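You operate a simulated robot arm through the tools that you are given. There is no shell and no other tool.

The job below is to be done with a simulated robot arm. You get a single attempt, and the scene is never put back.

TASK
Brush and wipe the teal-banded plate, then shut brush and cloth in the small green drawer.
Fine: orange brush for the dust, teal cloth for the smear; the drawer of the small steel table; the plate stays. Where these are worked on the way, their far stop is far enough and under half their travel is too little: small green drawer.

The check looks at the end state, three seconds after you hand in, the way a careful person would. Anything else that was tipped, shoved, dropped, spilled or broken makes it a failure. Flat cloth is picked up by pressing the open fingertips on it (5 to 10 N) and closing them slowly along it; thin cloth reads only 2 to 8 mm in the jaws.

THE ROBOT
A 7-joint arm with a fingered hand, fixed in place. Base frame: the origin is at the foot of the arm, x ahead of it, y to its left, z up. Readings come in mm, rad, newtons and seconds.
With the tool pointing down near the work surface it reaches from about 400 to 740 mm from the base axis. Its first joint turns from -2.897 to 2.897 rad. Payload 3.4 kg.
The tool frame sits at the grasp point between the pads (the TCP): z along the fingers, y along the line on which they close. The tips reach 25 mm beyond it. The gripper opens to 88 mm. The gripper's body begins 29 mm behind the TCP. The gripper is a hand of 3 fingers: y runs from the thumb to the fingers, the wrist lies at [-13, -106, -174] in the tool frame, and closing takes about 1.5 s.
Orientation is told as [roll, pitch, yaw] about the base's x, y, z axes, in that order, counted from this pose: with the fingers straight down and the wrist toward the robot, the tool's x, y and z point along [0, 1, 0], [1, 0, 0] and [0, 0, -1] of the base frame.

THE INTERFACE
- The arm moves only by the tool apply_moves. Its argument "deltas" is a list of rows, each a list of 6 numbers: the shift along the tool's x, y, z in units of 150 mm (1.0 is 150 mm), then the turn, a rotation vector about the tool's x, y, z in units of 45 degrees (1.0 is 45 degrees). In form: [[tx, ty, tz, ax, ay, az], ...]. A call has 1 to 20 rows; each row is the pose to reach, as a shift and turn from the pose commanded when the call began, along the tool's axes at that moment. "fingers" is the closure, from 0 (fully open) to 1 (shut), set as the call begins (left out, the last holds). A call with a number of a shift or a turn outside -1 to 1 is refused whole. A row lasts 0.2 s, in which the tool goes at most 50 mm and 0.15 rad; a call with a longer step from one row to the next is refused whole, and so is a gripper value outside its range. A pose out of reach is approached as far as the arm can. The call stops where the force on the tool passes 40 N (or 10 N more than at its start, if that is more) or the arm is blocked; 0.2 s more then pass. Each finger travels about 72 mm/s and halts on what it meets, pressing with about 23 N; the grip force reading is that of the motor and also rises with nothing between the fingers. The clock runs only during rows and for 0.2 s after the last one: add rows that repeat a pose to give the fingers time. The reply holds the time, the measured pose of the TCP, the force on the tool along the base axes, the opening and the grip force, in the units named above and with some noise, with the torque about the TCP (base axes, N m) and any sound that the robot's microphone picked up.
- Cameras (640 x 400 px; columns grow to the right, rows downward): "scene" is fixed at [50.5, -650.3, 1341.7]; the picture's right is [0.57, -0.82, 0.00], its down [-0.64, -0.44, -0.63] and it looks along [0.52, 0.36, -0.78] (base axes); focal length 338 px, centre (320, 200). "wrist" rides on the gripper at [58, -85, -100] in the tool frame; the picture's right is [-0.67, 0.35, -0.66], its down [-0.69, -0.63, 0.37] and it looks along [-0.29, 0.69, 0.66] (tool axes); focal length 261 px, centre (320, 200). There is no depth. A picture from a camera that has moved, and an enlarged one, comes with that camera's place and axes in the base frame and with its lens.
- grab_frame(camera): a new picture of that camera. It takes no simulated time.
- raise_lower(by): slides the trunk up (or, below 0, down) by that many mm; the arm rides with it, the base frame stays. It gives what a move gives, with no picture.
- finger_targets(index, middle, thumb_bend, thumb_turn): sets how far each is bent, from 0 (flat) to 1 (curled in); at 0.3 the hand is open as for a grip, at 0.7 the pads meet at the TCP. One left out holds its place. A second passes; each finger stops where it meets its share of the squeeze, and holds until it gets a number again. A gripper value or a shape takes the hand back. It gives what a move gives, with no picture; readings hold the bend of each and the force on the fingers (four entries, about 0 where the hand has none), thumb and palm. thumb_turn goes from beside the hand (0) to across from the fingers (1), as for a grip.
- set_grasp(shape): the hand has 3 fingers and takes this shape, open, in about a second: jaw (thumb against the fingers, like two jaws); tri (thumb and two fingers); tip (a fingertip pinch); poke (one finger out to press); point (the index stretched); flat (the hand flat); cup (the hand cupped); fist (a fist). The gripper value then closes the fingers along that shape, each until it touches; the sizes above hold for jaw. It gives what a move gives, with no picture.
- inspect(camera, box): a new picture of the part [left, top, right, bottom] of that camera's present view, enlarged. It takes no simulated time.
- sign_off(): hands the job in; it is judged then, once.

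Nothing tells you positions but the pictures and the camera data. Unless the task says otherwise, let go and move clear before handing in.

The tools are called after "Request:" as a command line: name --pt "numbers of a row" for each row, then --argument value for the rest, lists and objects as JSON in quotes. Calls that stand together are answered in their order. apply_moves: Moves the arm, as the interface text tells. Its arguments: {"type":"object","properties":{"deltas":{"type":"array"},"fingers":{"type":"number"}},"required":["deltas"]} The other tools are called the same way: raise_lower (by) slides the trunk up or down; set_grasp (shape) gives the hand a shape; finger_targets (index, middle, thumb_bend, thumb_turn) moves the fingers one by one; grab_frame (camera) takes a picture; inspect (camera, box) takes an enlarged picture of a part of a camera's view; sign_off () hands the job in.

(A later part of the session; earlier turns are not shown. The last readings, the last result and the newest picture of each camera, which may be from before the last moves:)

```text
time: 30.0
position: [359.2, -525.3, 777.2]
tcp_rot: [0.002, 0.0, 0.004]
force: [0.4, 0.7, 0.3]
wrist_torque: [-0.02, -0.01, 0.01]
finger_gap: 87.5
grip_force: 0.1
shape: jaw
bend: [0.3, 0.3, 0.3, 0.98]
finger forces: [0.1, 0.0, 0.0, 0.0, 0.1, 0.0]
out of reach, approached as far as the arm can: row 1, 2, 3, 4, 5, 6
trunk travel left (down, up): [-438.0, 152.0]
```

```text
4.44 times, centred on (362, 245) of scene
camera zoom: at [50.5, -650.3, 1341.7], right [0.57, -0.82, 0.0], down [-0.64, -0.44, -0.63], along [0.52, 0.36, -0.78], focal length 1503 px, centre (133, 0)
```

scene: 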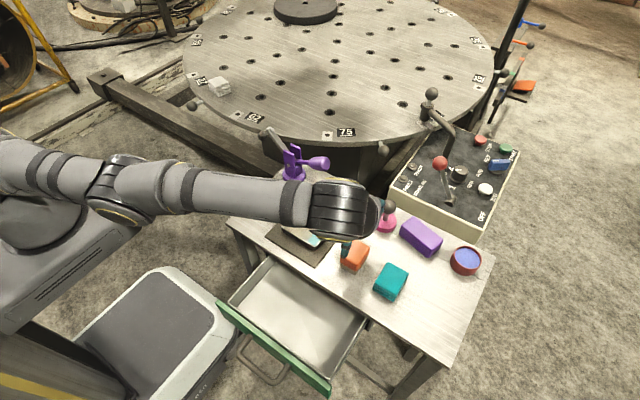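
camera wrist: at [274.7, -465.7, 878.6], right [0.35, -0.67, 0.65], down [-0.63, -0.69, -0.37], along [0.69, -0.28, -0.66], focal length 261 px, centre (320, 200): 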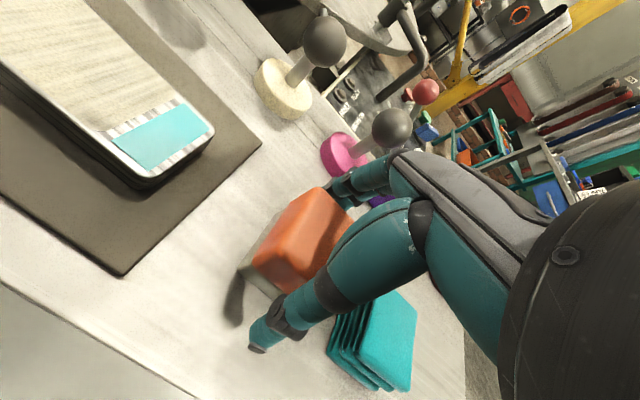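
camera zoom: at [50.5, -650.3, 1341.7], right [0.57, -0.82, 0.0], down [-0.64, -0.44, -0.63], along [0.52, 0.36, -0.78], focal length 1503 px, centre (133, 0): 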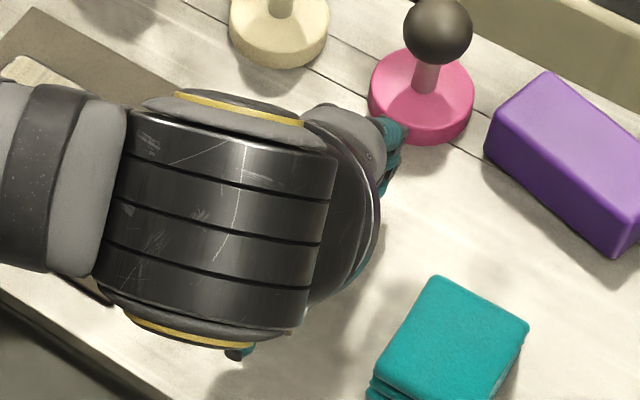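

The hand is around the brush, but the arm is at its reach limit in this orientation and drifted about 7 mm in y. I'll lift straight up with the trunk and yaw the hand by -90° so the wrist comes in from +y, which needs less reach.

Request:
raise_lower --by 95

Request:
apply_moves --pt "0 0 0 0 0 0.14" --pt "0 0 0 0 0 0.28" --pt "0 0 0 0 0 0.42" --pt "0 0 0 0 0 0.56" --pt "0 0 0 0 0 0.7" --pt "0 0 0 0 0 0.84" --pt "0 0 0 0 0 1.0"

Request:
apply_moves --pt "0 0 0 0 0 0.14" --pt "0 0 0 0 0 0.28" --pt "0 0 0 0 0 0.42" --pt "0 0 0 0 0 0.56" --pt "0 0 0 0 0 0.7" --pt "0 0 0 0 0 0.84" --pt "0 0 0 0 0 1.0"

Request:
grab_frame --camera "scene"

Request:
grab_frame --camera "wrist"

```text
time: 31.3
position: [359.1, -525.6, 872.9]
tcp_rot: [0.001, 0.002, 0.003]
force: [0.1, -0.8, 0.2]
wrist_torque: [0.01, 0.0, 0.01]
finger_gap: 87.5
grip_force: 0.0
shape: jaw
bend: [0.3, 0.3, 0.3, 0.98]
finger forces: [0.0, 0.0, 0.0, 0.0, 0.1, 0.1]
trunk travel left (down, up): [-533.0, 57.0]
```

```text
time: 32.9
position: [388.6, -583.2, 872.8]
tcp_rot: [0.0, 0.005, -0.784]
force: [1.2, -0.3, -1.1]
wrist_torque: [-0.01, 0.01, -0.02]
finger_gap: 87.7
grip_force: 0.1
shape: jaw
bend: [0.3, 0.3, 0.3, 0.98]
finger forces: [0.0, 0.0, 0.0, 0.1, 0.0, 0.0]
out of reach, approached as far as the arm can: row 1, 2, 3, 4, 5, 6, 7
trunk travel left (down, up): [-533.0, 57.0]
```

```text
time: 34.5
position: [386.3, -583.6, 871.3]
tcp_rot: [-0.002, 0.001, -1.57]
force: [0.5, -0.8, -0.4]
wrist_torque: [0.0, -0.04, -0.01]
finger_gap: 87.8
grip_force: 0.0
shape: jaw
bend: [0.3, 0.3, 0.3, 0.98]
finger forces: [0.0, 0.0, 0.0, 0.1, 0.0, 0.0]
out of reach, approached as far as the arm can: row 1, 2, 3, 4, 5, 6
trunk travel left (down, up): [-533.0, 57.0]
```

```text
taken
```

scene: 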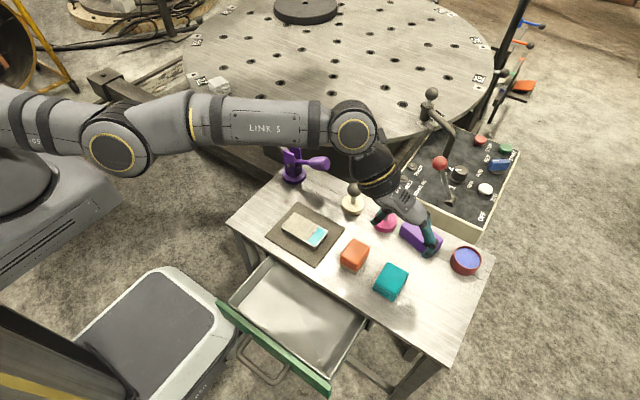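

```text
taken
camera wrist: at [445.0, -497.0, 972.5], right [-0.67, -0.35, 0.66], down [-0.69, 0.63, -0.36], along [-0.29, -0.69, -0.66], focal length 261 px, centre (320, 200)
```

wrist: 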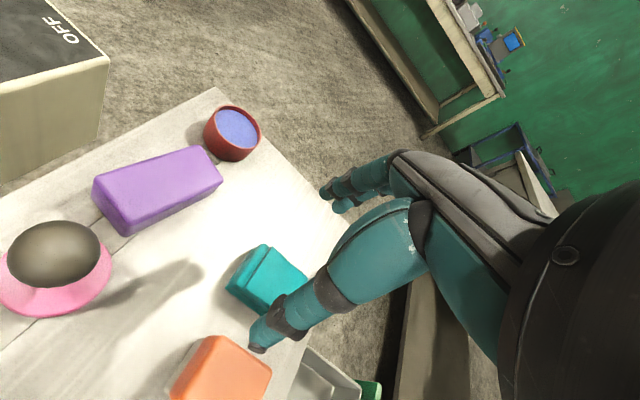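

The hand now has the -90° yaw, but the stretched elbow carried it out to (386,-584). I'll pull the target inward to bend the elbow again.

Request:
apply_moves --pt "-0.06 -0.09 0.0 0 0 0" --pt "-0.12 -0.18 0.0 0 0 0" --pt "-0.18 -0.27 0.0 0 0 0" --pt "-0.24 -0.36 0.0 0 0 0"

Request:
grab_frame --camera "scene"

```text
time: 35.5
position: [386.7, -583.6, 871.3]
tcp_rot: [-0.004, 0.001, -1.565]
force: [0.5, 0.1, 1.2]
wrist_torque: [-0.04, -0.04, -0.04]
finger_gap: 87.7
grip_force: 0.0
shape: jaw
bend: [0.3, 0.3, 0.3, 0.98]
finger forces: [0.0, 0.0, 0.0, 0.1, 0.0, 0.1]
out of reach, approached as far as the arm can: row 1, 2, 3, 4
trunk travel left (down, up): [-533.0, 57.0]
```

```text
taken
```

scene: 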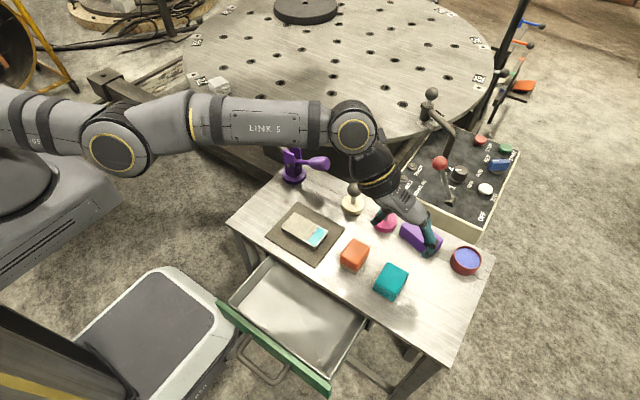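

The elbow looks locked straight, because even an inward target doesn't move the hand. I'll try a much deeper inward target, staying high above everything.

Request:
apply_moves --pt "-0.1 -0.17 0.0 0 0 0" --pt "-0.2 -0.34 0.0 0 0 0" --pt "-0.3 -0.51 0.0 0 0 0" --pt "-0.4 -0.68 0.0 0 0 0" --pt "-0.5 -0.85 0.0 0 0 0" --pt "-0.6 -1.0 0.0 0 0 0" --pt "-0.6 -1.0 0.0 0 0 0"

Request:
grab_frame --camera "scene"

```text
time: 37.1
position: [393.0, -579.2, 870.0]
tcp_rot: [-0.002, 0.003, -1.567]
force: [0.6, 0.2, 0.3]
wrist_torque: [-0.04, 0.02, 0.01]
finger_gap: 88.0
grip_force: 0.0
shape: jaw
bend: [0.3, 0.3, 0.3, 0.98]
finger forces: [0.0, 0.0, 0.1, 0.0, 0.0, 0.1]
out of reach, approached as far as the arm can: row 1, 2, 3, 4, 5, 6, 7
trunk travel left (down, up): [-533.0, 57.0]
```

```text
taken
```

scene: 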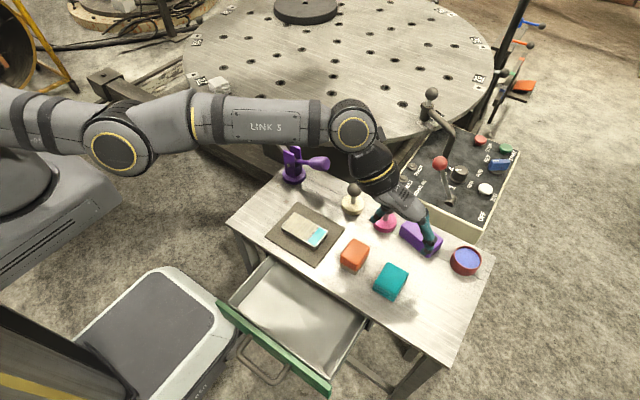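

The hand only slides sideways at a constant reach, which suggests the elbow is past its maximum-reach point and up against its limit. I'll stretch outward, above all objects, to see if it comes back over that point.

Request:
apply_moves --pt "0.08 0.1 0.0 0 0 0" --pt "0.16 0.2 0.0 0 0 0" --pt "0.24 0.3 0.0 0 0 0" --pt "0.3 0.38 0.0 0 0 0" --pt "0.3 0.38 0.0 0 0 0" --pt "0.3 0.38 0.0 0 0 0"

Request:
grab_frame --camera "scene"

```text
time: 38.5
position: [394.5, -579.8, 869.5]
tcp_rot: [-0.002, 0.002, -1.566]
force: [0.8, -0.5, -0.1]
wrist_torque: [-0.04, 0.03, 0.0]
finger_gap: 87.8
grip_force: 0.0
shape: jaw
bend: [0.3, 0.3, 0.3, 0.98]
finger forces: [0.1, 0.0, 0.0, 0.0, 0.1, 0.0]
out of reach, approached as far as the arm can: row 1, 2, 3, 4, 5, 6
trunk travel left (down, up): [-533.0, 57.0]
```

```text
taken
```

scene: 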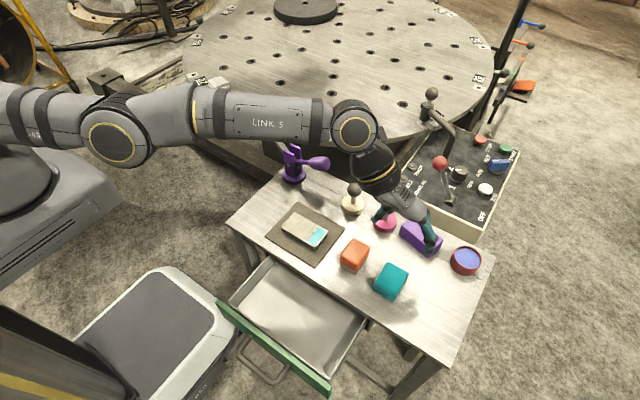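

The arm is straight and singular: inward and outward targets do nothing, and only sideways ones move it. A perpendicular move should make the elbow flex, so I'll try up and inward first, since that's the safe direction.

Request:
apply_moves --pt "-0.06 -0.08 -0.15 0 0 0" --pt "-0.12 -0.16 -0.3 0 0 0" --pt "-0.18 -0.24 -0.45 0 0 0" --pt "-0.24 -0.32 -0.6 0 0 0" --pt "-0.3 -0.4 -0.7 0 0 0"

Request:
grab_frame --camera "scene"

```text
time: 39.7
position: [384.2, -575.7, 979.0]
tcp_rot: [-0.006, 0.002, -1.567]
force: [-0.1, 0.1, -0.4]
wrist_torque: [0.04, 0.04, 0.02]
finger_gap: 87.6
grip_force: 0.1
shape: jaw
bend: [0.3, 0.3, 0.3, 0.98]
finger forces: [0.0, 0.1, 0.0, 0.0, 0.1, 0.0]
out of reach, approached as far as the arm can: row 1, 2, 3, 4, 5
trunk travel left (down, up): [-533.0, 57.0]
```

```text
taken
```

scene: 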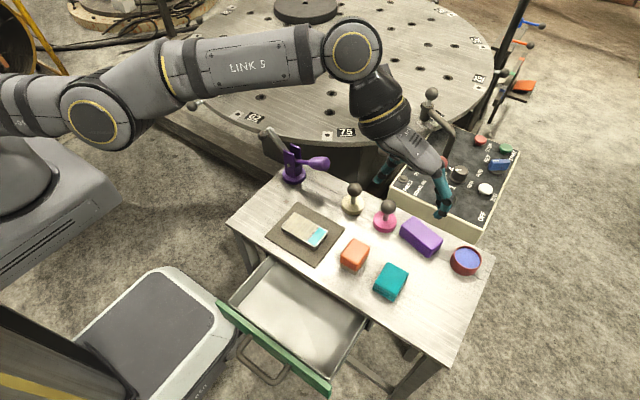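

Going up kept it straight. Now I'll try down and inward, back toward the previous height.

Request:
apply_moves --pt "-0.04 -0.05 0.15 0 0 0" --pt "-0.08 -0.1 0.3 0 0 0" --pt "-0.12 -0.15 0.45 0 0 0" --pt "-0.16 -0.2 0.6 0 0 0" --pt "-0.16 -0.2 0.6 0 0 0"

Request:
grab_frame --camera "scene"

```text
time: 40.9
position: [386.2, -583.0, 889.7]
tcp_rot: [-0.002, 0.001, -1.567]
force: [-0.7, 0.9, 0.5]
wrist_torque: [-0.02, 0.0, -0.01]
finger_gap: 87.6
grip_force: 0.1
shape: jaw
bend: [0.3, 0.3, 0.3, 0.98]
finger forces: [0.1, 0.1, 0.0, 0.0, 0.0, 0.0]
out of reach, approached as far as the arm can: row 1, 2, 3, 4, 5
trunk travel left (down, up): [-533.0, 57.0]
```

```text
taken
```

scene: 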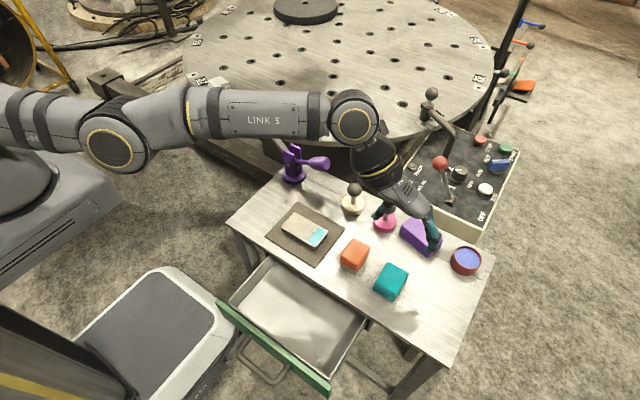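

Still locked. I'll try horizontal sideways moves combined with inward, in the direction away from the console first.

Request:
apply_moves --pt "-0.19 0.025 0.0 0 0 0" --pt "-0.38 0.05 0.0 0 0 0" --pt "-0.57 0.075 0.0 0 0 0" --pt "-0.77 0.1 0.0 0 0 0" --pt "-0.77 0.1 0.0 0 0 0"

Request:
grab_frame --camera "scene"

```text
time: 42.1
position: [284.6, -636.8, 887.8]
tcp_rot: [-0.002, 0.001, -1.566]
force: [0.6, 0.1, -0.8]
wrist_torque: [-0.03, 0.0, 0.01]
finger_gap: 87.7
grip_force: 0.0
shape: jaw
bend: [0.3, 0.3, 0.3, 0.98]
finger forces: [0.0, 0.0, 0.0, 0.1, 0.0, 0.1]
out of reach, approached as far as the arm can: row 1, 2, 3, 4, 5
trunk travel left (down, up): [-533.0, 57.0]
```

```text
taken
```

scene: 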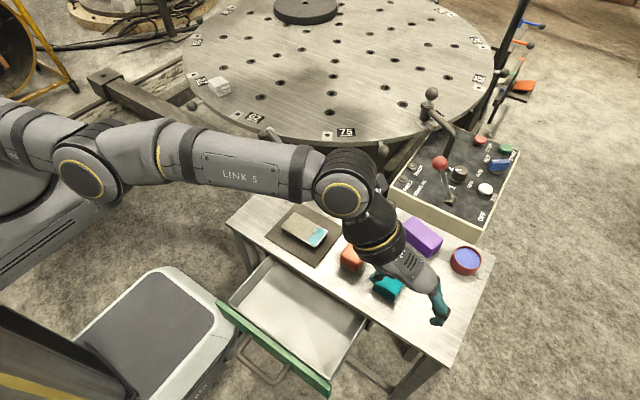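

Same result that way. Now the opposite sideways direction with an inward component.

Request:
apply_moves --pt "0.12 -0.135 0.0 0 0 0" --pt "0.24 -0.27 0.0 0 0 0" --pt "0.36 -0.405 0.0 0 0 0" --pt "0.473 -0.54 0.0 0 0 0" --pt "0.473 -0.54 0.0 0 0 0"

Request:
grab_frame --camera "scene"

```text
time: 43.3
position: [379.6, -589.3, 887.3]
tcp_rot: [-0.002, 0.003, -1.568]
force: [0.4, 0.4, -0.3]
wrist_torque: [-0.02, 0.02, -0.01]
finger_gap: 87.4
grip_force: 0.0
shape: jaw
bend: [0.3, 0.3, 0.3, 0.98]
finger forces: [0.1, 0.0, 0.0, 0.0, 0.1, 0.1]
out of reach, approached as far as the arm can: row 1, 2, 3, 4, 5
trunk travel left (down, up): [-533.0, 57.0]
```

```text
taken
```

scene: 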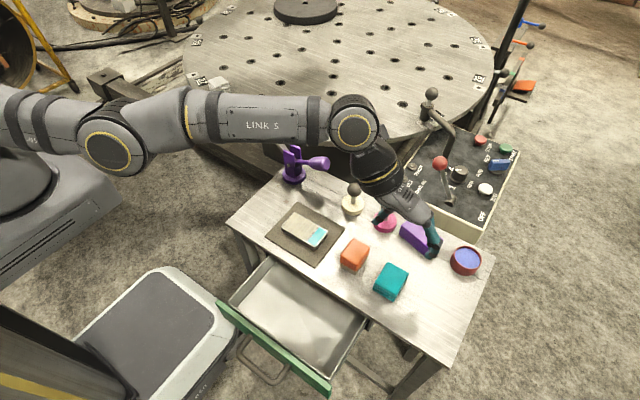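

Still locked at the same reach. I'll look at the arm's actual configuration more closely before trying anything else.

Request:
inspect --camera "scene" --box '[0, 40, 400, 290]'

Request:
grab_frame --camera "wrist"

```text
1.60 times, centred on (200, 165) of scene
camera zoom: at [50.5, -650.3, 1341.7], right [0.57, -0.82, 0.0], down [-0.64, -0.44, -0.63], along [0.52, 0.36, -0.78], focal length 541 px, centre (512, 256)
```

zoom: 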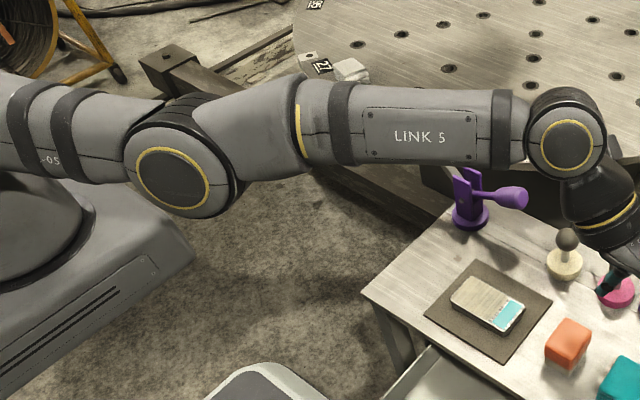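

```text
taken
camera wrist: at [436.8, -502.4, 987.3], right [-0.67, -0.35, 0.66], down [-0.69, 0.63, -0.36], along [-0.28, -0.69, -0.66], focal length 261 px, centre (320, 200)
```

wrist: 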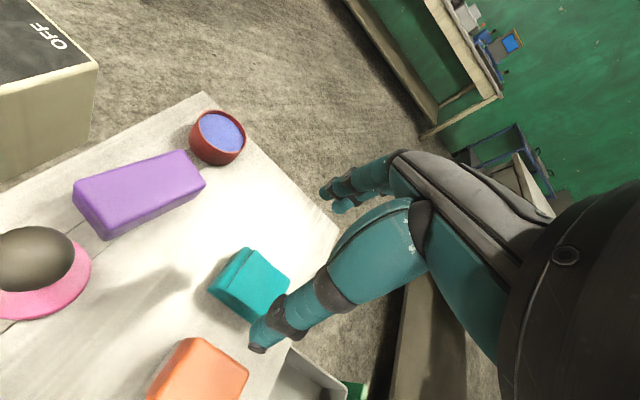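

The links are collinear with a hinge offset, so the elbow is past its maximum-reach point and inward targets press it onto its stop. I'll raise the trunk for clearance and hold an outward target for longer to bring the elbow back to that point.

Request:
raise_lower --by 50

Request:
apply_moves --pt "0.1 0.14 -0.1 0 0 0" --pt "0.2 0.28 -0.2 0 0 0" --pt "0.33 0.42 -0.3 0 0 0" --pt "0.33 0.42 -0.3 0 0 0" --pt "0.33 0.42 -0.3 0 0 0" --pt "0.33 0.42 -0.3 0 0 0" --pt "0.33 0.42 -0.3 0 0 0" --pt "0.33 0.42 -0.3 0 0 0" --pt "0.33 0.42 -0.3 0 0 0" --pt "0.33 0.42 -0.3 0 0 0" --pt "0.33 0.42 -0.3 0 0 0" --pt "0.33 0.42 -0.3 0 0 0" --pt "0.33 0.42 -0.3 0 0 0" --pt "0.33 0.42 -0.3 0 0 0"

Request:
inspect --camera "scene" --box '[0, 40, 400, 290]'

```text
time: 44.2
position: [377.9, -588.9, 937.6]
tcp_rot: [-0.002, 0.002, -1.566]
force: [0.0, 0.3, -0.4]
wrist_torque: [0.03, -0.01, 0.0]
finger_gap: 87.5
grip_force: 0.1
shape: jaw
bend: [0.3, 0.3, 0.3, 0.98]
finger forces: [0.1, 0.1, 0.0, 0.1, 0.0, 0.1]
trunk travel left (down, up): [-583.0, 7.0]
```

```text
time: 47.2
position: [384.7, -587.9, 970.6]
tcp_rot: [-0.001, 0.001, -1.567]
force: [0.3, 0.9, 0.2]
wrist_torque: [-0.01, 0.02, -0.01]
finger_gap: 87.8
grip_force: 0.1
shape: jaw
bend: [0.3, 0.3, 0.3, 0.98]
finger forces: [0.0, 0.0, 0.1, 0.1, 0.1, 0.0]
out of reach, approached as far as the arm can: row 1, 2, 3, 4, 5, 6, 7, 8, 9, 10, 11, 12, 13, 14
trunk travel left (down, up): [-583.0, 7.0]
```

```text
1.60 times, centred on (200, 165) of scene
camera zoom: at [50.5, -650.3, 1341.7], right [0.57, -0.82, 0.0], down [-0.64, -0.44, -0.63], along [0.52, 0.36, -0.78], focal length 541 px, centre (512, 256)
```

zoom: 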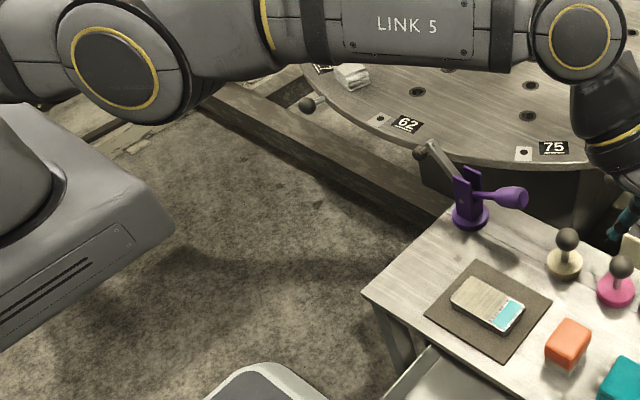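

The reach grew by a few millimetres, so the elbow is near its maximum-reach point. Now I'll move along the elbow's flexing direction (down and toward -x,-y), followed by inward.

Request:
apply_moves --pt "-0.09 0.07 0.14 0 0 0" --pt "-0.18 0.14 0.28 0 0 0" --pt "-0.26 0.2 0.41 0 0 0" --pt "-0.33 0.26 0.52 0 0 0" --pt "-0.4 0.15 0.56 0 0 0" --pt "-0.47 0.03 0.58 0 0 0" --pt "-0.54 -0.08 0.58 0 0 0" --pt "-0.54 -0.08 0.58 0 0 0" --pt "-0.54 -0.08 0.58 0 0 0"

Request:
inspect --camera "scene" --box '[0, 40, 400, 290]'

```text
time: 49.2
position: [303.2, -575.1, 884.7]
tcp_rot: [-0.001, 0.002, -1.569]
force: [-0.3, 0.1, 0.6]
wrist_torque: [-0.03, -0.06, -0.03]
finger_gap: 87.5
grip_force: 0.0
shape: jaw
bend: [0.3, 0.3, 0.3, 0.98]
finger forces: [0.0, 0.0, 0.1, 0.0, 0.0, 0.0]
out of reach, approached as far as the arm can: row 2, 3, 4
trunk travel left (down, up): [-583.0, 7.0]
```

```text
1.60 times, centred on (200, 165) of scene
camera zoom: at [50.5, -650.3, 1341.7], right [0.57, -0.82, 0.0], down [-0.64, -0.44, -0.63], along [0.52, 0.36, -0.78], focal length 541 px, centre (512, 256)
```

zoom: 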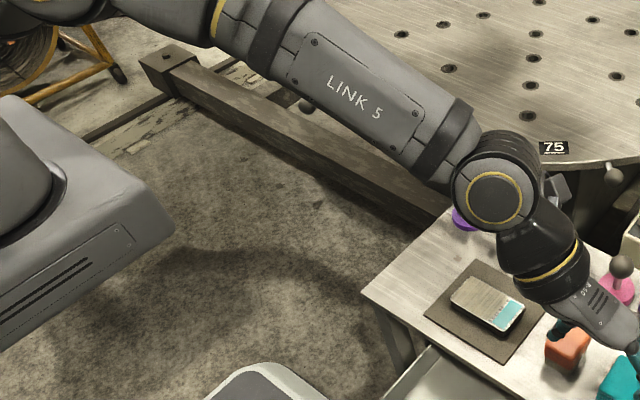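

The elbow has flexed again and the target was reached. From here I'll keep the wrist well inside the maximum reach. I'll move in and up a little, then lower the trunk to a better height.

Request:
apply_moves --pt "0.0 -0.1 -0.13 0 0 0" --pt "0.06 -0.2 -0.27 0 0 0" --pt "0.12 -0.3 -0.4 0 0 0" --pt "0.18 -0.4 -0.53 0 0 0" --pt "0.247 -0.5 -0.667 0 0 0"

Request:
raise_lower --by -100

Request:
grab_frame --camera "scene"

Request:
grab_frame --camera "wrist"

```text
time: 50.5
position: [343.0, -501.1, 986.0]
tcp_rot: [-0.002, 0.003, -1.568]
force: [0.3, -0.8, 0.2]
wrist_torque: [0.03, 0.0, -0.01]
finger_gap: 87.7
grip_force: 0.0
shape: jaw
bend: [0.3, 0.3, 0.3, 0.98]
finger forces: [0.0, 0.0, 0.0, 0.0, 0.0, 0.0]
trunk travel left (down, up): [-583.0, 7.0]
```

```text
time: 51.8
position: [343.1, -501.8, 886.4]
tcp_rot: [0.0, 0.002, -1.568]
force: [0.1, 0.4, -0.2]
wrist_torque: [0.04, 0.0, 0.0]
finger_gap: 87.6
grip_force: 0.0
shape: jaw
bend: [0.3, 0.3, 0.3, 0.98]
finger forces: [0.0, 0.1, 0.0, 0.1, 0.0, 0.0]
trunk travel left (down, up): [-483.0, 107.0]
```

```text
taken
```

scene: 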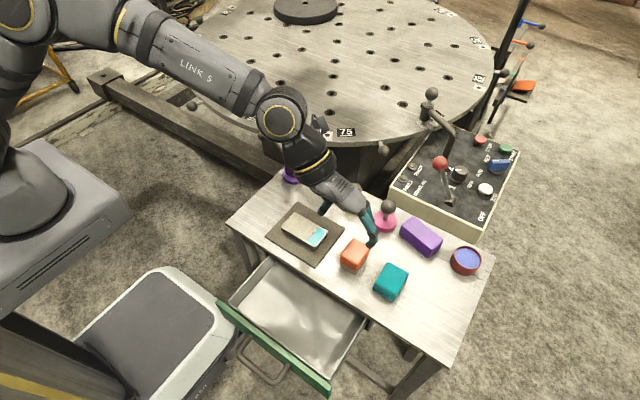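

```text
taken
camera wrist: at [400.3, -414.6, 986.6], right [-0.67, -0.35, 0.66], down [-0.69, 0.63, -0.36], along [-0.28, -0.69, -0.66], focal length 261 px, centre (320, 200)
```

wrist: 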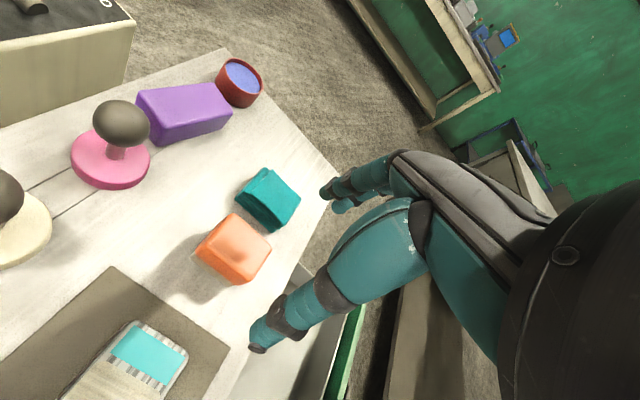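

The arm is in a good elbow-up configuration now. I'll zoom in to refine the brush and cloth positions from this side.

Request:
inspect --camera "wrist" --box '[180, 160, 308, 290]'

Request:
inspect --camera "wrist" --box '[40, 290, 232, 400]'

```text
3.08 times, centred on (244, 225) of wrist
camera zoom: at [400.3, -414.6, 986.6], right [-0.67, -0.35, 0.66], down [-0.69, 0.63, -0.36], along [-0.28, -0.69, -0.66], focal length 802 px, centre (554, 123)
```

zoom: 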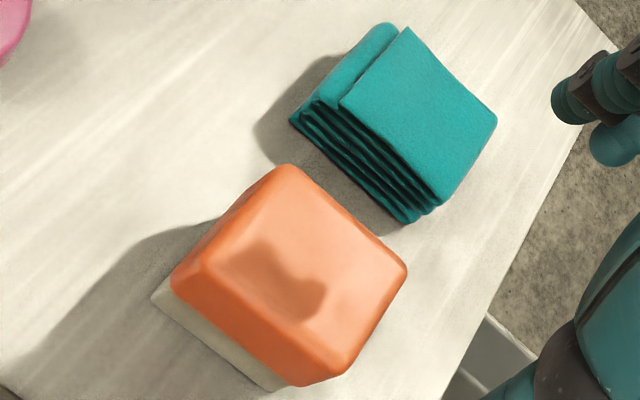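

```text
3.33 times, centred on (136, 345) of wrist
camera zoom: at [400.3, -414.6, 986.6], right [-0.67, -0.35, 0.66], down [-0.69, 0.63, -0.36], along [-0.28, -0.69, -0.66], focal length 869 px, centre (933, -283)
```

zoom: 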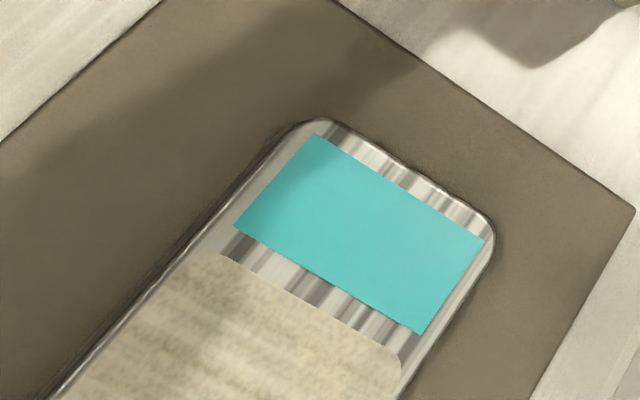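

The brush centre checks out at (357,-517), and the cloth spans x 330–387, y -573 to -621, with its top near 770. I'll partly close the hand to clear the cloth and move over the brush.

Request:
apply_moves --pt "0.031 0.034 0.08 0 0 0" --pt "0.062 0.067 0.16 0 0 0" --pt "0.093 0.101 0.24 0 0 0" --pt "0.093 0.101 0.24 0 0 0" --fingers 0.3

Request:
grab_frame --camera "wrist"

Request:
inspect --camera "scene" --box '[300, 190, 428, 270]'

```text
time: 52.8
position: [355.9, -517.7, 848.3]
tcp_rot: [-0.001, 0.004, -1.567]
force: [-0.1, 0.4, 0.3]
wrist_torque: [0.01, 0.03, 0.01]
finger_gap: 61.9
grip_force: 0.1
shape: jaw
bend: [0.27, 0.37, 0.58, 0.99]
finger forces: [0.0, 0.0, 0.0, 0.1, 0.0, 0.0]
trunk travel left (down, up): [-483.0, 107.0]
```

```text
taken
camera wrist: at [414.5, -430.3, 950.3], right [-0.67, -0.35, 0.66], down [-0.69, 0.63, -0.36], along [-0.28, -0.69, -0.66], focal length 261 px, centre (320, 200)
```

wrist: 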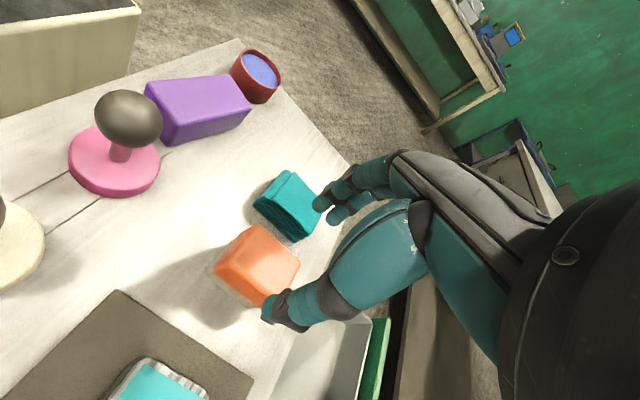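

```text
5.00 times, centred on (364, 230) of scene
camera zoom: at [50.5, -650.3, 1341.7], right [0.57, -0.82, 0.0], down [-0.64, -0.44, -0.63], along [0.52, 0.36, -0.78], focal length 1691 px, centre (100, 50)
```

zoom: 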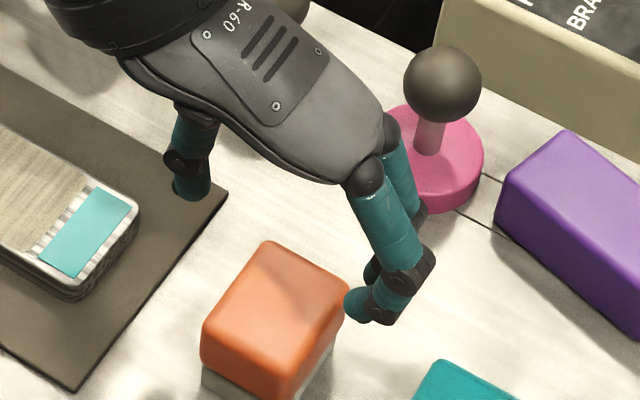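

The fingers straddle the brush in y. I'll narrow the gap slightly and descend in two steps.

Request:
apply_moves --pt "0.007 -0.011 0.06 0 0 0" --pt "0.007 -0.011 0.12 0 0 0" --pt "0.007 -0.011 0.18 0 0 0" --pt "0.007 -0.011 0.24 0 0 0" --pt "0.007 -0.011 0.3 0 0 0" --pt "0.007 -0.011 0.355 0 0 0" --fingers 0.34

Request:
inspect --camera "scene" --box '[300, 210, 428, 290]'

Request:
grab_frame --camera "wrist"

```text
time: 54.2
position: [355.8, -515.2, 797.1]
tcp_rot: [-0.002, 0.002, -1.566]
force: [-0.1, 0.1, 0.9]
wrist_torque: [-0.01, -0.02, 0.0]
finger_gap: 58.4
grip_force: 0.0
shape: jaw
bend: [0.28, 0.38, 0.61, 0.99]
finger forces: [0.0, 0.0, 0.0, 0.0, 0.0, 0.1]
trunk travel left (down, up): [-483.0, 107.0]
```

```text
5.00 times, centred on (364, 250) of scene
camera zoom: at [50.5, -650.3, 1341.7], right [0.57, -0.82, 0.0], down [-0.64, -0.44, -0.63], along [0.52, 0.36, -0.78], focal length 1691 px, centre (100, -50)
```

zoom: 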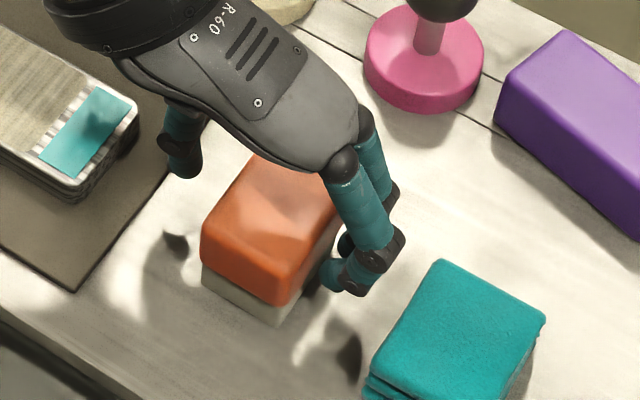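

```text
taken
camera wrist: at [414.2, -428.6, 896.4], right [-0.67, -0.35, 0.66], down [-0.69, 0.63, -0.36], along [-0.28, -0.69, -0.66], focal length 261 px, centre (320, 200)
```

wrist: 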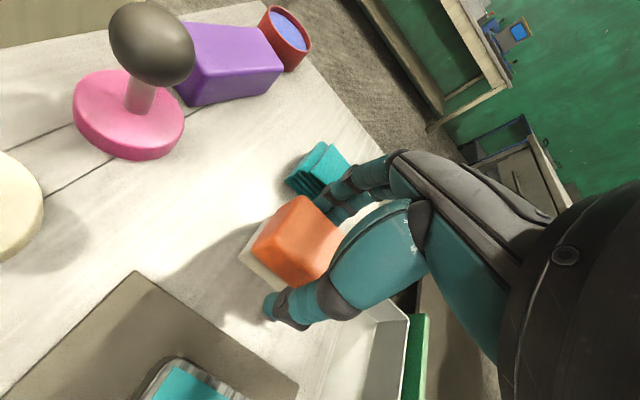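

The fingers and thumb are on either side of the brush. I'll go down the last 17 mm and close.

Request:
apply_moves --pt "0.005 -0.004 0.06 0 0 0" --pt "0.005 -0.004 0.113 0 0 0"

Request:
apply_moves --pt "0 0 0 0 0 0" --pt "0 0 0 0 0 0" --pt "0 0 0 0 0 0" --pt "0 0 0 0 0 0" --pt "0 0 0 0 0 0" --pt "0 0 0 0 0 0" --fingers 1.0

Request:
inspect --camera "scene" --box '[300, 210, 428, 290]'

Request:
grab_frame --camera "wrist"

```text
time: 54.8
position: [357.5, -514.7, 779.3]
tcp_rot: [0.0, 0.001, -1.567]
force: [0.4, 0.2, -0.7]
wrist_torque: [0.0, 0.01, 0.01]
finger_gap: 58.6
grip_force: 0.0
shape: jaw
bend: [0.28, 0.38, 0.61, 0.99]
finger forces: [0.0, 0.0, 0.0, 0.0, 0.0, 0.1]
trunk travel left (down, up): [-483.0, 107.0]
```

```text
time: 56.2
position: [356.1, -513.7, 780.6]
tcp_rot: [-0.002, 0.003, -1.567]
force: [0.2, 0.3, 0.3]
wrist_torque: [0.01, -0.01, -0.04]
finger_gap: 34.3
grip_force: 23.2
shape: jaw
bend: [0.74, 0.49, 0.73, 1.0]
finger forces: [13.3, 7.2, 0.0, 0.0, 20.6, 0.0]
trunk travel left (down, up): [-483.0, 107.0]
```

```text
5.00 times, centred on (364, 250) of scene
camera zoom: at [50.5, -650.3, 1341.7], right [0.57, -0.82, 0.0], down [-0.64, -0.44, -0.63], along [0.52, 0.36, -0.78], focal length 1691 px, centre (100, -50)
```

zoom: 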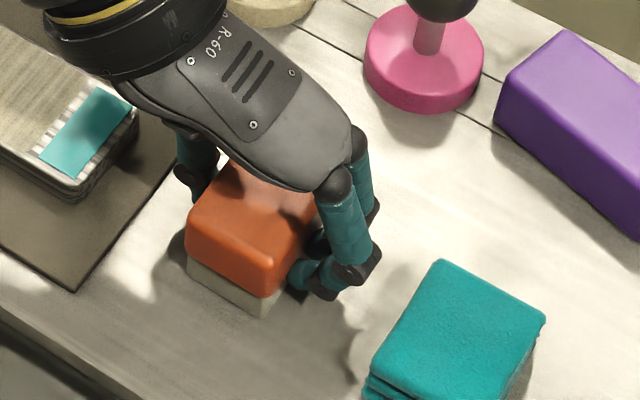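

```text
taken
camera wrist: at [415.6, -427.3, 880.3], right [-0.67, -0.35, 0.66], down [-0.69, 0.63, -0.36], along [-0.28, -0.69, -0.66], focal length 261 px, centre (320, 200)
```

wrist: 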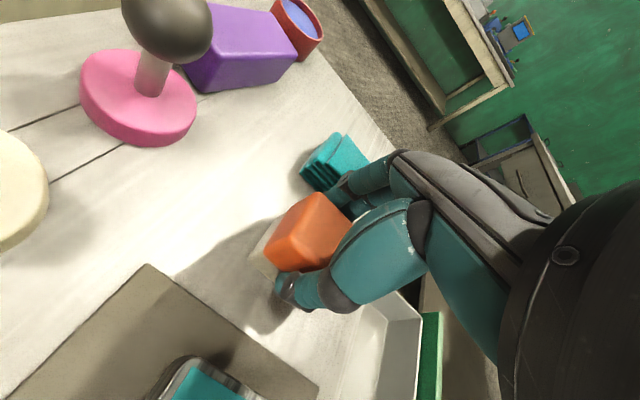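

The brush is gripped (34 mm gap, about 20 N on the thumb). I'll lift it and check the hold.

Request:
apply_moves --pt "0 0 -0.05 0 0 0" --pt "0 0 -0.12 0 0 0" --pt "0 0 -0.2 0 0 0" --pt "0 0 -0.3 0 0 0" --pt "0 0 -0.4 0 0 0"

Request:
inspect --camera "scene" --box '[280, 170, 440, 270]'

Request:
grab_frame --camera "wrist"

```text
time: 57.4
position: [359.2, -514.5, 839.8]
tcp_rot: [-0.003, 0.003, -1.568]
force: [0.3, -1.0, -0.8]
wrist_torque: [0.01, 0.0, -0.02]
finger_gap: 34.6
grip_force: 23.3
shape: jaw
bend: [0.74, 0.49, 0.73, 1.0]
finger forces: [13.3, 7.3, 0.0, 0.0, 20.7, 0.1]
trunk travel left (down, up): [-483.0, 107.0]
```

```text
4.00 times, centred on (360, 220) of scene
camera zoom: at [50.5, -650.3, 1341.7], right [0.57, -0.82, 0.0], down [-0.64, -0.44, -0.63], along [0.52, 0.36, -0.78], focal length 1353 px, centre (160, 120)
```

zoom: 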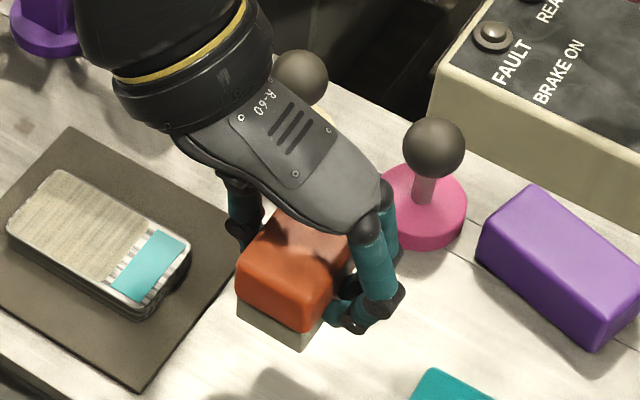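

```text
taken
camera wrist: at [416.5, -427.6, 940.5], right [-0.67, -0.35, 0.66], down [-0.69, 0.63, -0.36], along [-0.28, -0.69, -0.66], focal length 261 px, centre (320, 200)
```

wrist: 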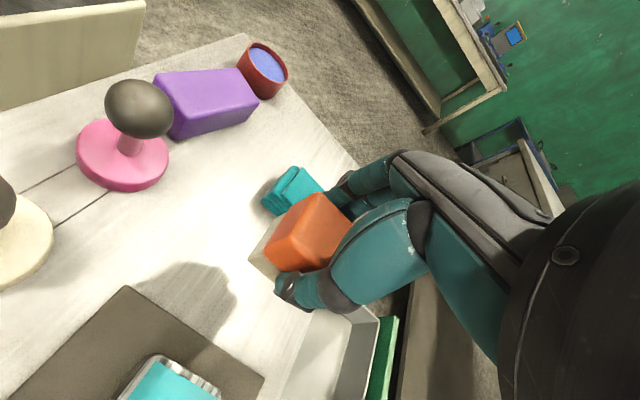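

The brush is firmly held, turned by about 10° in the grip. I'll carry it over the plate centre at (355,-398).

Request:
apply_moves --pt "-0.007 -0.19 0.017 0 0 0" --pt "-0.014 -0.38 0.034 0 0 0" --pt "-0.021 -0.57 0.05 0 0 0" --pt "-0.027 -0.777 0.067 0 0 0" --pt "-0.027 -0.777 0.067 0 0 0"

Request:
inspect --camera "scene" --box '[230, 170, 390, 270]'

Request:
grab_frame --camera "wrist"

```text
time: 58.6
position: [352.8, -396.9, 829.3]
tcp_rot: [-0.002, 0.002, -1.568]
force: [0.7, 0.5, -0.3]
wrist_torque: [0.0, 0.02, 0.01]
finger_gap: 34.4
grip_force: 22.8
shape: jaw
bend: [0.74, 0.49, 0.73, 1.0]
finger forces: [13.5, 7.4, 0.0, 0.1, 20.9, 0.0]
trunk travel left (down, up): [-483.0, 107.0]
```

```text
4.00 times, centred on (310, 220) of scene
camera zoom: at [50.5, -650.3, 1341.7], right [0.57, -0.82, 0.0], down [-0.64, -0.44, -0.63], along [0.52, 0.36, -0.78], focal length 1353 px, centre (360, 120)
```

zoom: 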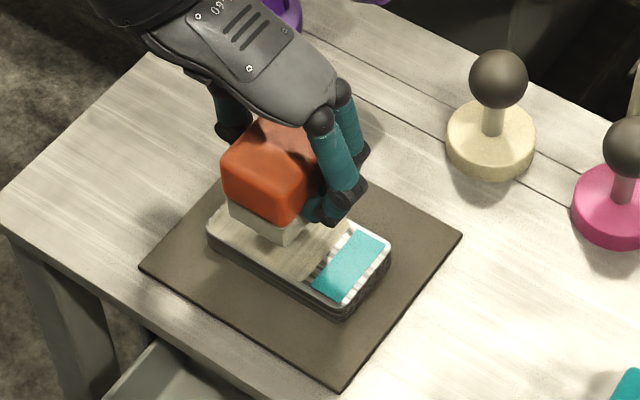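

```text
taken
camera wrist: at [411.9, -309.6, 930.1], right [-0.67, -0.35, 0.66], down [-0.69, 0.63, -0.36], along [-0.28, -0.69, -0.66], focal length 261 px, centre (320, 200)
```

wrist: 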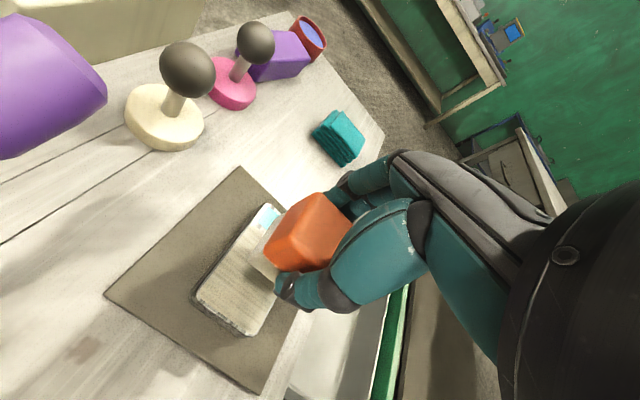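

The brush is over the plate. I'll descend close to it and then feel for contact in small steps.

Request:
apply_moves --pt "0.013 0 0.06 0 0 0" --pt "0.013 0 0.12 0 0 0" --pt "0.013 0 0.18 0 0 0"

Request:
apply_moves --pt "0 0 0.013 0 0 0" --pt "0 0 0.026 0 0 0"

```text
time: 59.4
position: [355.7, -397.7, 802.2]
tcp_rot: [-0.002, 0.003, -1.567]
force: [-0.2, 0.1, -0.8]
wrist_torque: [-0.02, -0.03, 0.0]
finger_gap: 34.5
grip_force: 22.9
shape: jaw
bend: [0.74, 0.49, 0.73, 1.0]
finger forces: [13.6, 7.4, 0.0, 0.0, 20.9, 0.1]
trunk travel left (down, up): [-483.0, 107.0]
```

```text
time: 60.0
position: [355.9, -398.2, 798.7]
tcp_rot: [-0.003, 0.002, -1.566]
force: [-0.3, 0.4, -1.2]
wrist_torque: [-0.02, 0.02, 0.01]
finger_gap: 34.3
grip_force: 23.8
shape: jaw
bend: [0.74, 0.49, 0.73, 1.0]
finger forces: [13.5, 7.4, 0.0, 0.0, 20.9, 0.0]
trunk travel left (down, up): [-483.0, 107.0]
```

Request:
apply_moves --pt "0 0 0.01 0 0 0" --pt "0 0 0.02 0 0 0"

Request:
inspect --camera "scene" --box '[260, 190, 356, 250]'

```text
time: 60.6
position: [355.1, -397.1, 797.4]
tcp_rot: [0.0, 0.0, -1.566]
force: [1.8, -0.2, 10.8]
wrist_torque: [-0.03, -0.03, -0.01]
finger_gap: 34.9
grip_force: 23.4
shape: jaw
bend: [0.74, 0.49, 0.73, 1.0]
finger forces: [14.4, 8.3, 0.1, 0.0, 22.5, 0.0]
trunk travel left (down, up): [-483.0, 107.0]
```

```text
6.67 times, centred on (308, 220) of scene
camera zoom: at [50.5, -650.3, 1341.7], right [0.57, -0.82, 0.0], down [-0.64, -0.44, -0.63], along [0.52, 0.36, -0.78], focal length 2255 px, centre (400, 67)
```

zoom: 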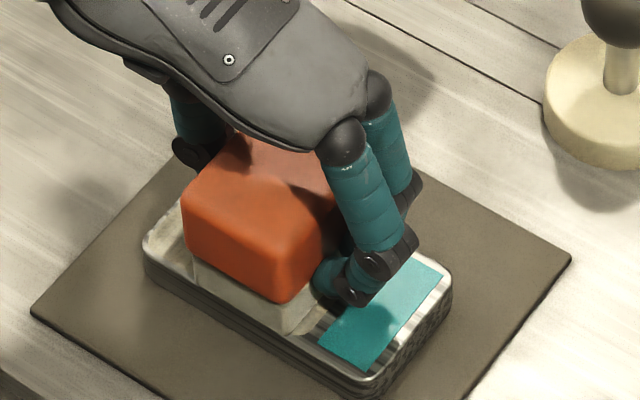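

The bristles touched at TCP z≈797 with about 11 N. I'll ease off a millimetre and make slow strokes along the plate.

Request:
apply_moves --pt "0 -0.067 -0.007 0 0 0" --pt "0 -0.133 -0.007 0 0 0" --pt "0 -0.2 -0.007 0 0 0" --pt "0 -0.267 -0.007 0 0 0" --pt "0 -0.2 -0.007 0 0 0" --pt "0 -0.133 -0.007 0 0 0" --pt "0 -0.067 -0.007 0 0 0" --pt "0 0 -0.007 0 0 0" --pt "0 0.067 -0.007 0 0 0" --pt "0 0.133 -0.007 0 0 0" --pt "0 0.2 -0.007 0 0 0" --pt "0 0.25 -0.007 0 0 0"

Request:
inspect --camera "scene" --box '[260, 190, 356, 250]'

Request:
grab_frame --camera "wrist"

```text
time: 63.2
position: [356.4, -434.6, 798.6]
tcp_rot: [-0.001, 0.003, -1.566]
force: [-0.3, 1.6, 5.2]
wrist_torque: [0.02, 0.0, 0.0]
finger_gap: 34.8
grip_force: 23.7
shape: jaw
bend: [0.74, 0.49, 0.73, 1.0]
finger forces: [14.2, 7.9, 0.0, 0.0, 23.7, 0.0]
trunk travel left (down, up): [-483.0, 107.0]
```

```text
6.67 times, centred on (308, 220) of scene
camera zoom: at [50.5, -650.3, 1341.7], right [0.57, -0.82, 0.0], down [-0.64, -0.44, -0.63], along [0.52, 0.36, -0.78], focal length 2255 px, centre (400, 67)
```

zoom: 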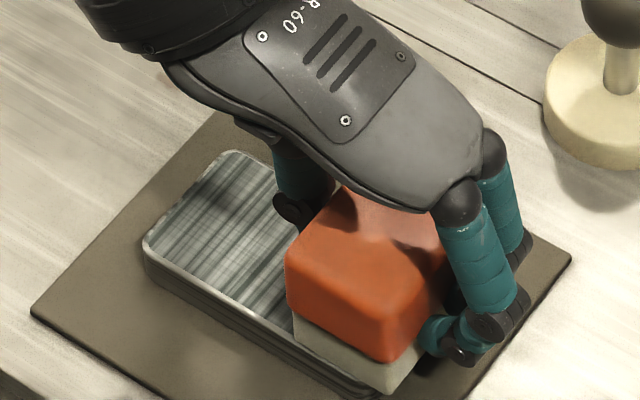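

```text
taken
camera wrist: at [413.8, -348.0, 898.1], right [-0.67, -0.35, 0.66], down [-0.69, 0.63, -0.36], along [-0.28, -0.69, -0.66], focal length 261 px, centre (320, 200)
```

wrist: 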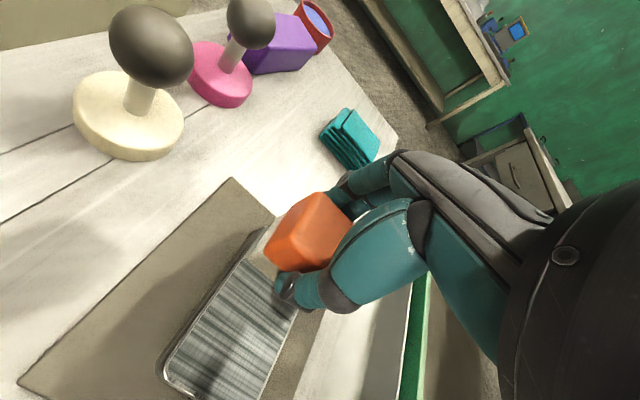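

The dust is coming off, with only 5 N on the brush. I'll make more strokes with small x offsets to cover the edges.

Request:
apply_moves --pt "0.033 0 0 0 0 0" --pt "0.033 -0.087 0 0 0 0" --pt "0.033 -0.173 0 0 0 0" --pt "0.033 -0.26 0 0 0 0" --pt "0.033 -0.347 0 0 0 0" --pt "0.033 -0.433 0 0 0 0" --pt "0.033 -0.52 0 0 0 0" --pt "0 -0.52 0 0 0 0" --pt "-0.033 -0.52 0 0 0 0" --pt "-0.033 -0.433 0 0 0 0" --pt "-0.033 -0.347 0 0 0 0" --pt "-0.033 -0.26 0 0 0 0" --pt "-0.033 -0.173 0 0 0 0" --pt "-0.033 -0.087 0 0 0 0" --pt "-0.033 0.0 0 0 0 0" --pt "0 0 0 0 0 0"

Request:
inspect --camera "scene" --box '[260, 190, 356, 250]'

```text
time: 66.6
position: [355.2, -435.5, 797.1]
tcp_rot: [-0.003, 0.003, -1.568]
force: [0.4, 0.1, -0.3]
wrist_torque: [0.0, 0.0, 0.01]
finger_gap: 34.9
grip_force: 22.6
shape: jaw
bend: [0.74, 0.49, 0.73, 1.0]
finger forces: [15.0, 7.8, 0.0, 0.0, 22.9, 0.1]
trunk travel left (down, up): [-483.0, 107.0]
```

```text
6.67 times, centred on (308, 220) of scene
camera zoom: at [50.5, -650.3, 1341.7], right [0.57, -0.82, 0.0], down [-0.64, -0.44, -0.63], along [0.52, 0.36, -0.78], focal length 2255 px, centre (400, 67)
```

zoom: 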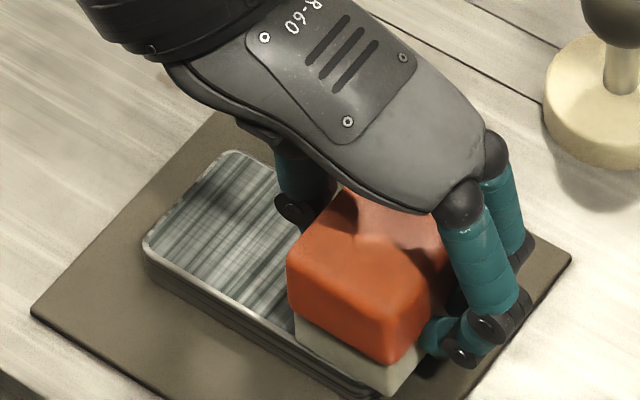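

The visible part is clean, and the contact has just gone light. I'll lift and inspect the plate.

Request:
apply_moves --pt "0 0.05 -0.1 0 0 0" --pt "0 0.2 -0.2 0 0 0" --pt "0 0.4 -0.3 0 0 0" --pt "0 0.6 -0.3 0 0 0"

Request:
inspect --camera "scene" --box '[260, 200, 340, 250]'

Request:
inspect --camera "wrist" --box '[60, 200, 380, 400]'

```text
time: 67.6
position: [355.7, -524.5, 842.5]
tcp_rot: [-0.002, 0.002, -1.567]
force: [0.1, 1.1, -0.7]
wrist_torque: [0.04, -0.02, -0.01]
finger_gap: 34.9
grip_force: 23.1
shape: jaw
bend: [0.74, 0.49, 0.73, 1.0]
finger forces: [15.0, 7.7, 0.0, 0.0, 22.7, 0.1]
trunk travel left (down, up): [-483.0, 107.0]
```

```text
8.00 times, centred on (300, 225) of scene
camera zoom: at [50.5, -650.3, 1341.7], right [0.57, -0.82, 0.0], down [-0.64, -0.44, -0.63], along [0.52, 0.36, -0.78], focal length 2706 px, centre (480, 0)
```

zoom: 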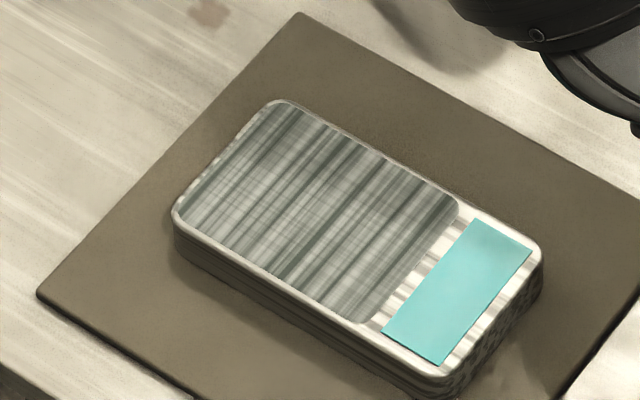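

```text
2.00 times, centred on (220, 300) of wrist
camera zoom: at [414.5, -438.3, 943.3], right [-0.67, -0.35, 0.66], down [-0.69, 0.63, -0.36], along [-0.28, -0.69, -0.66], focal length 521 px, centre (520, 0)
```

zoom: 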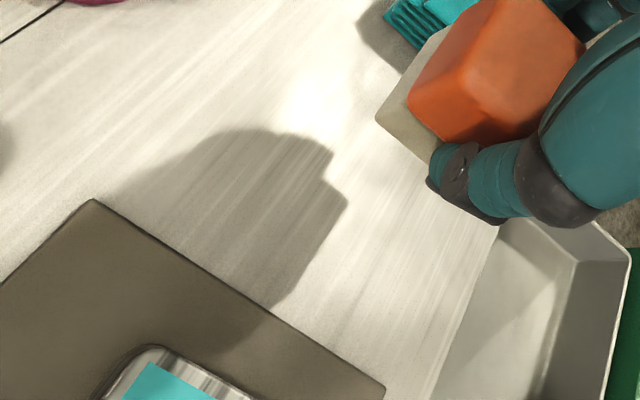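

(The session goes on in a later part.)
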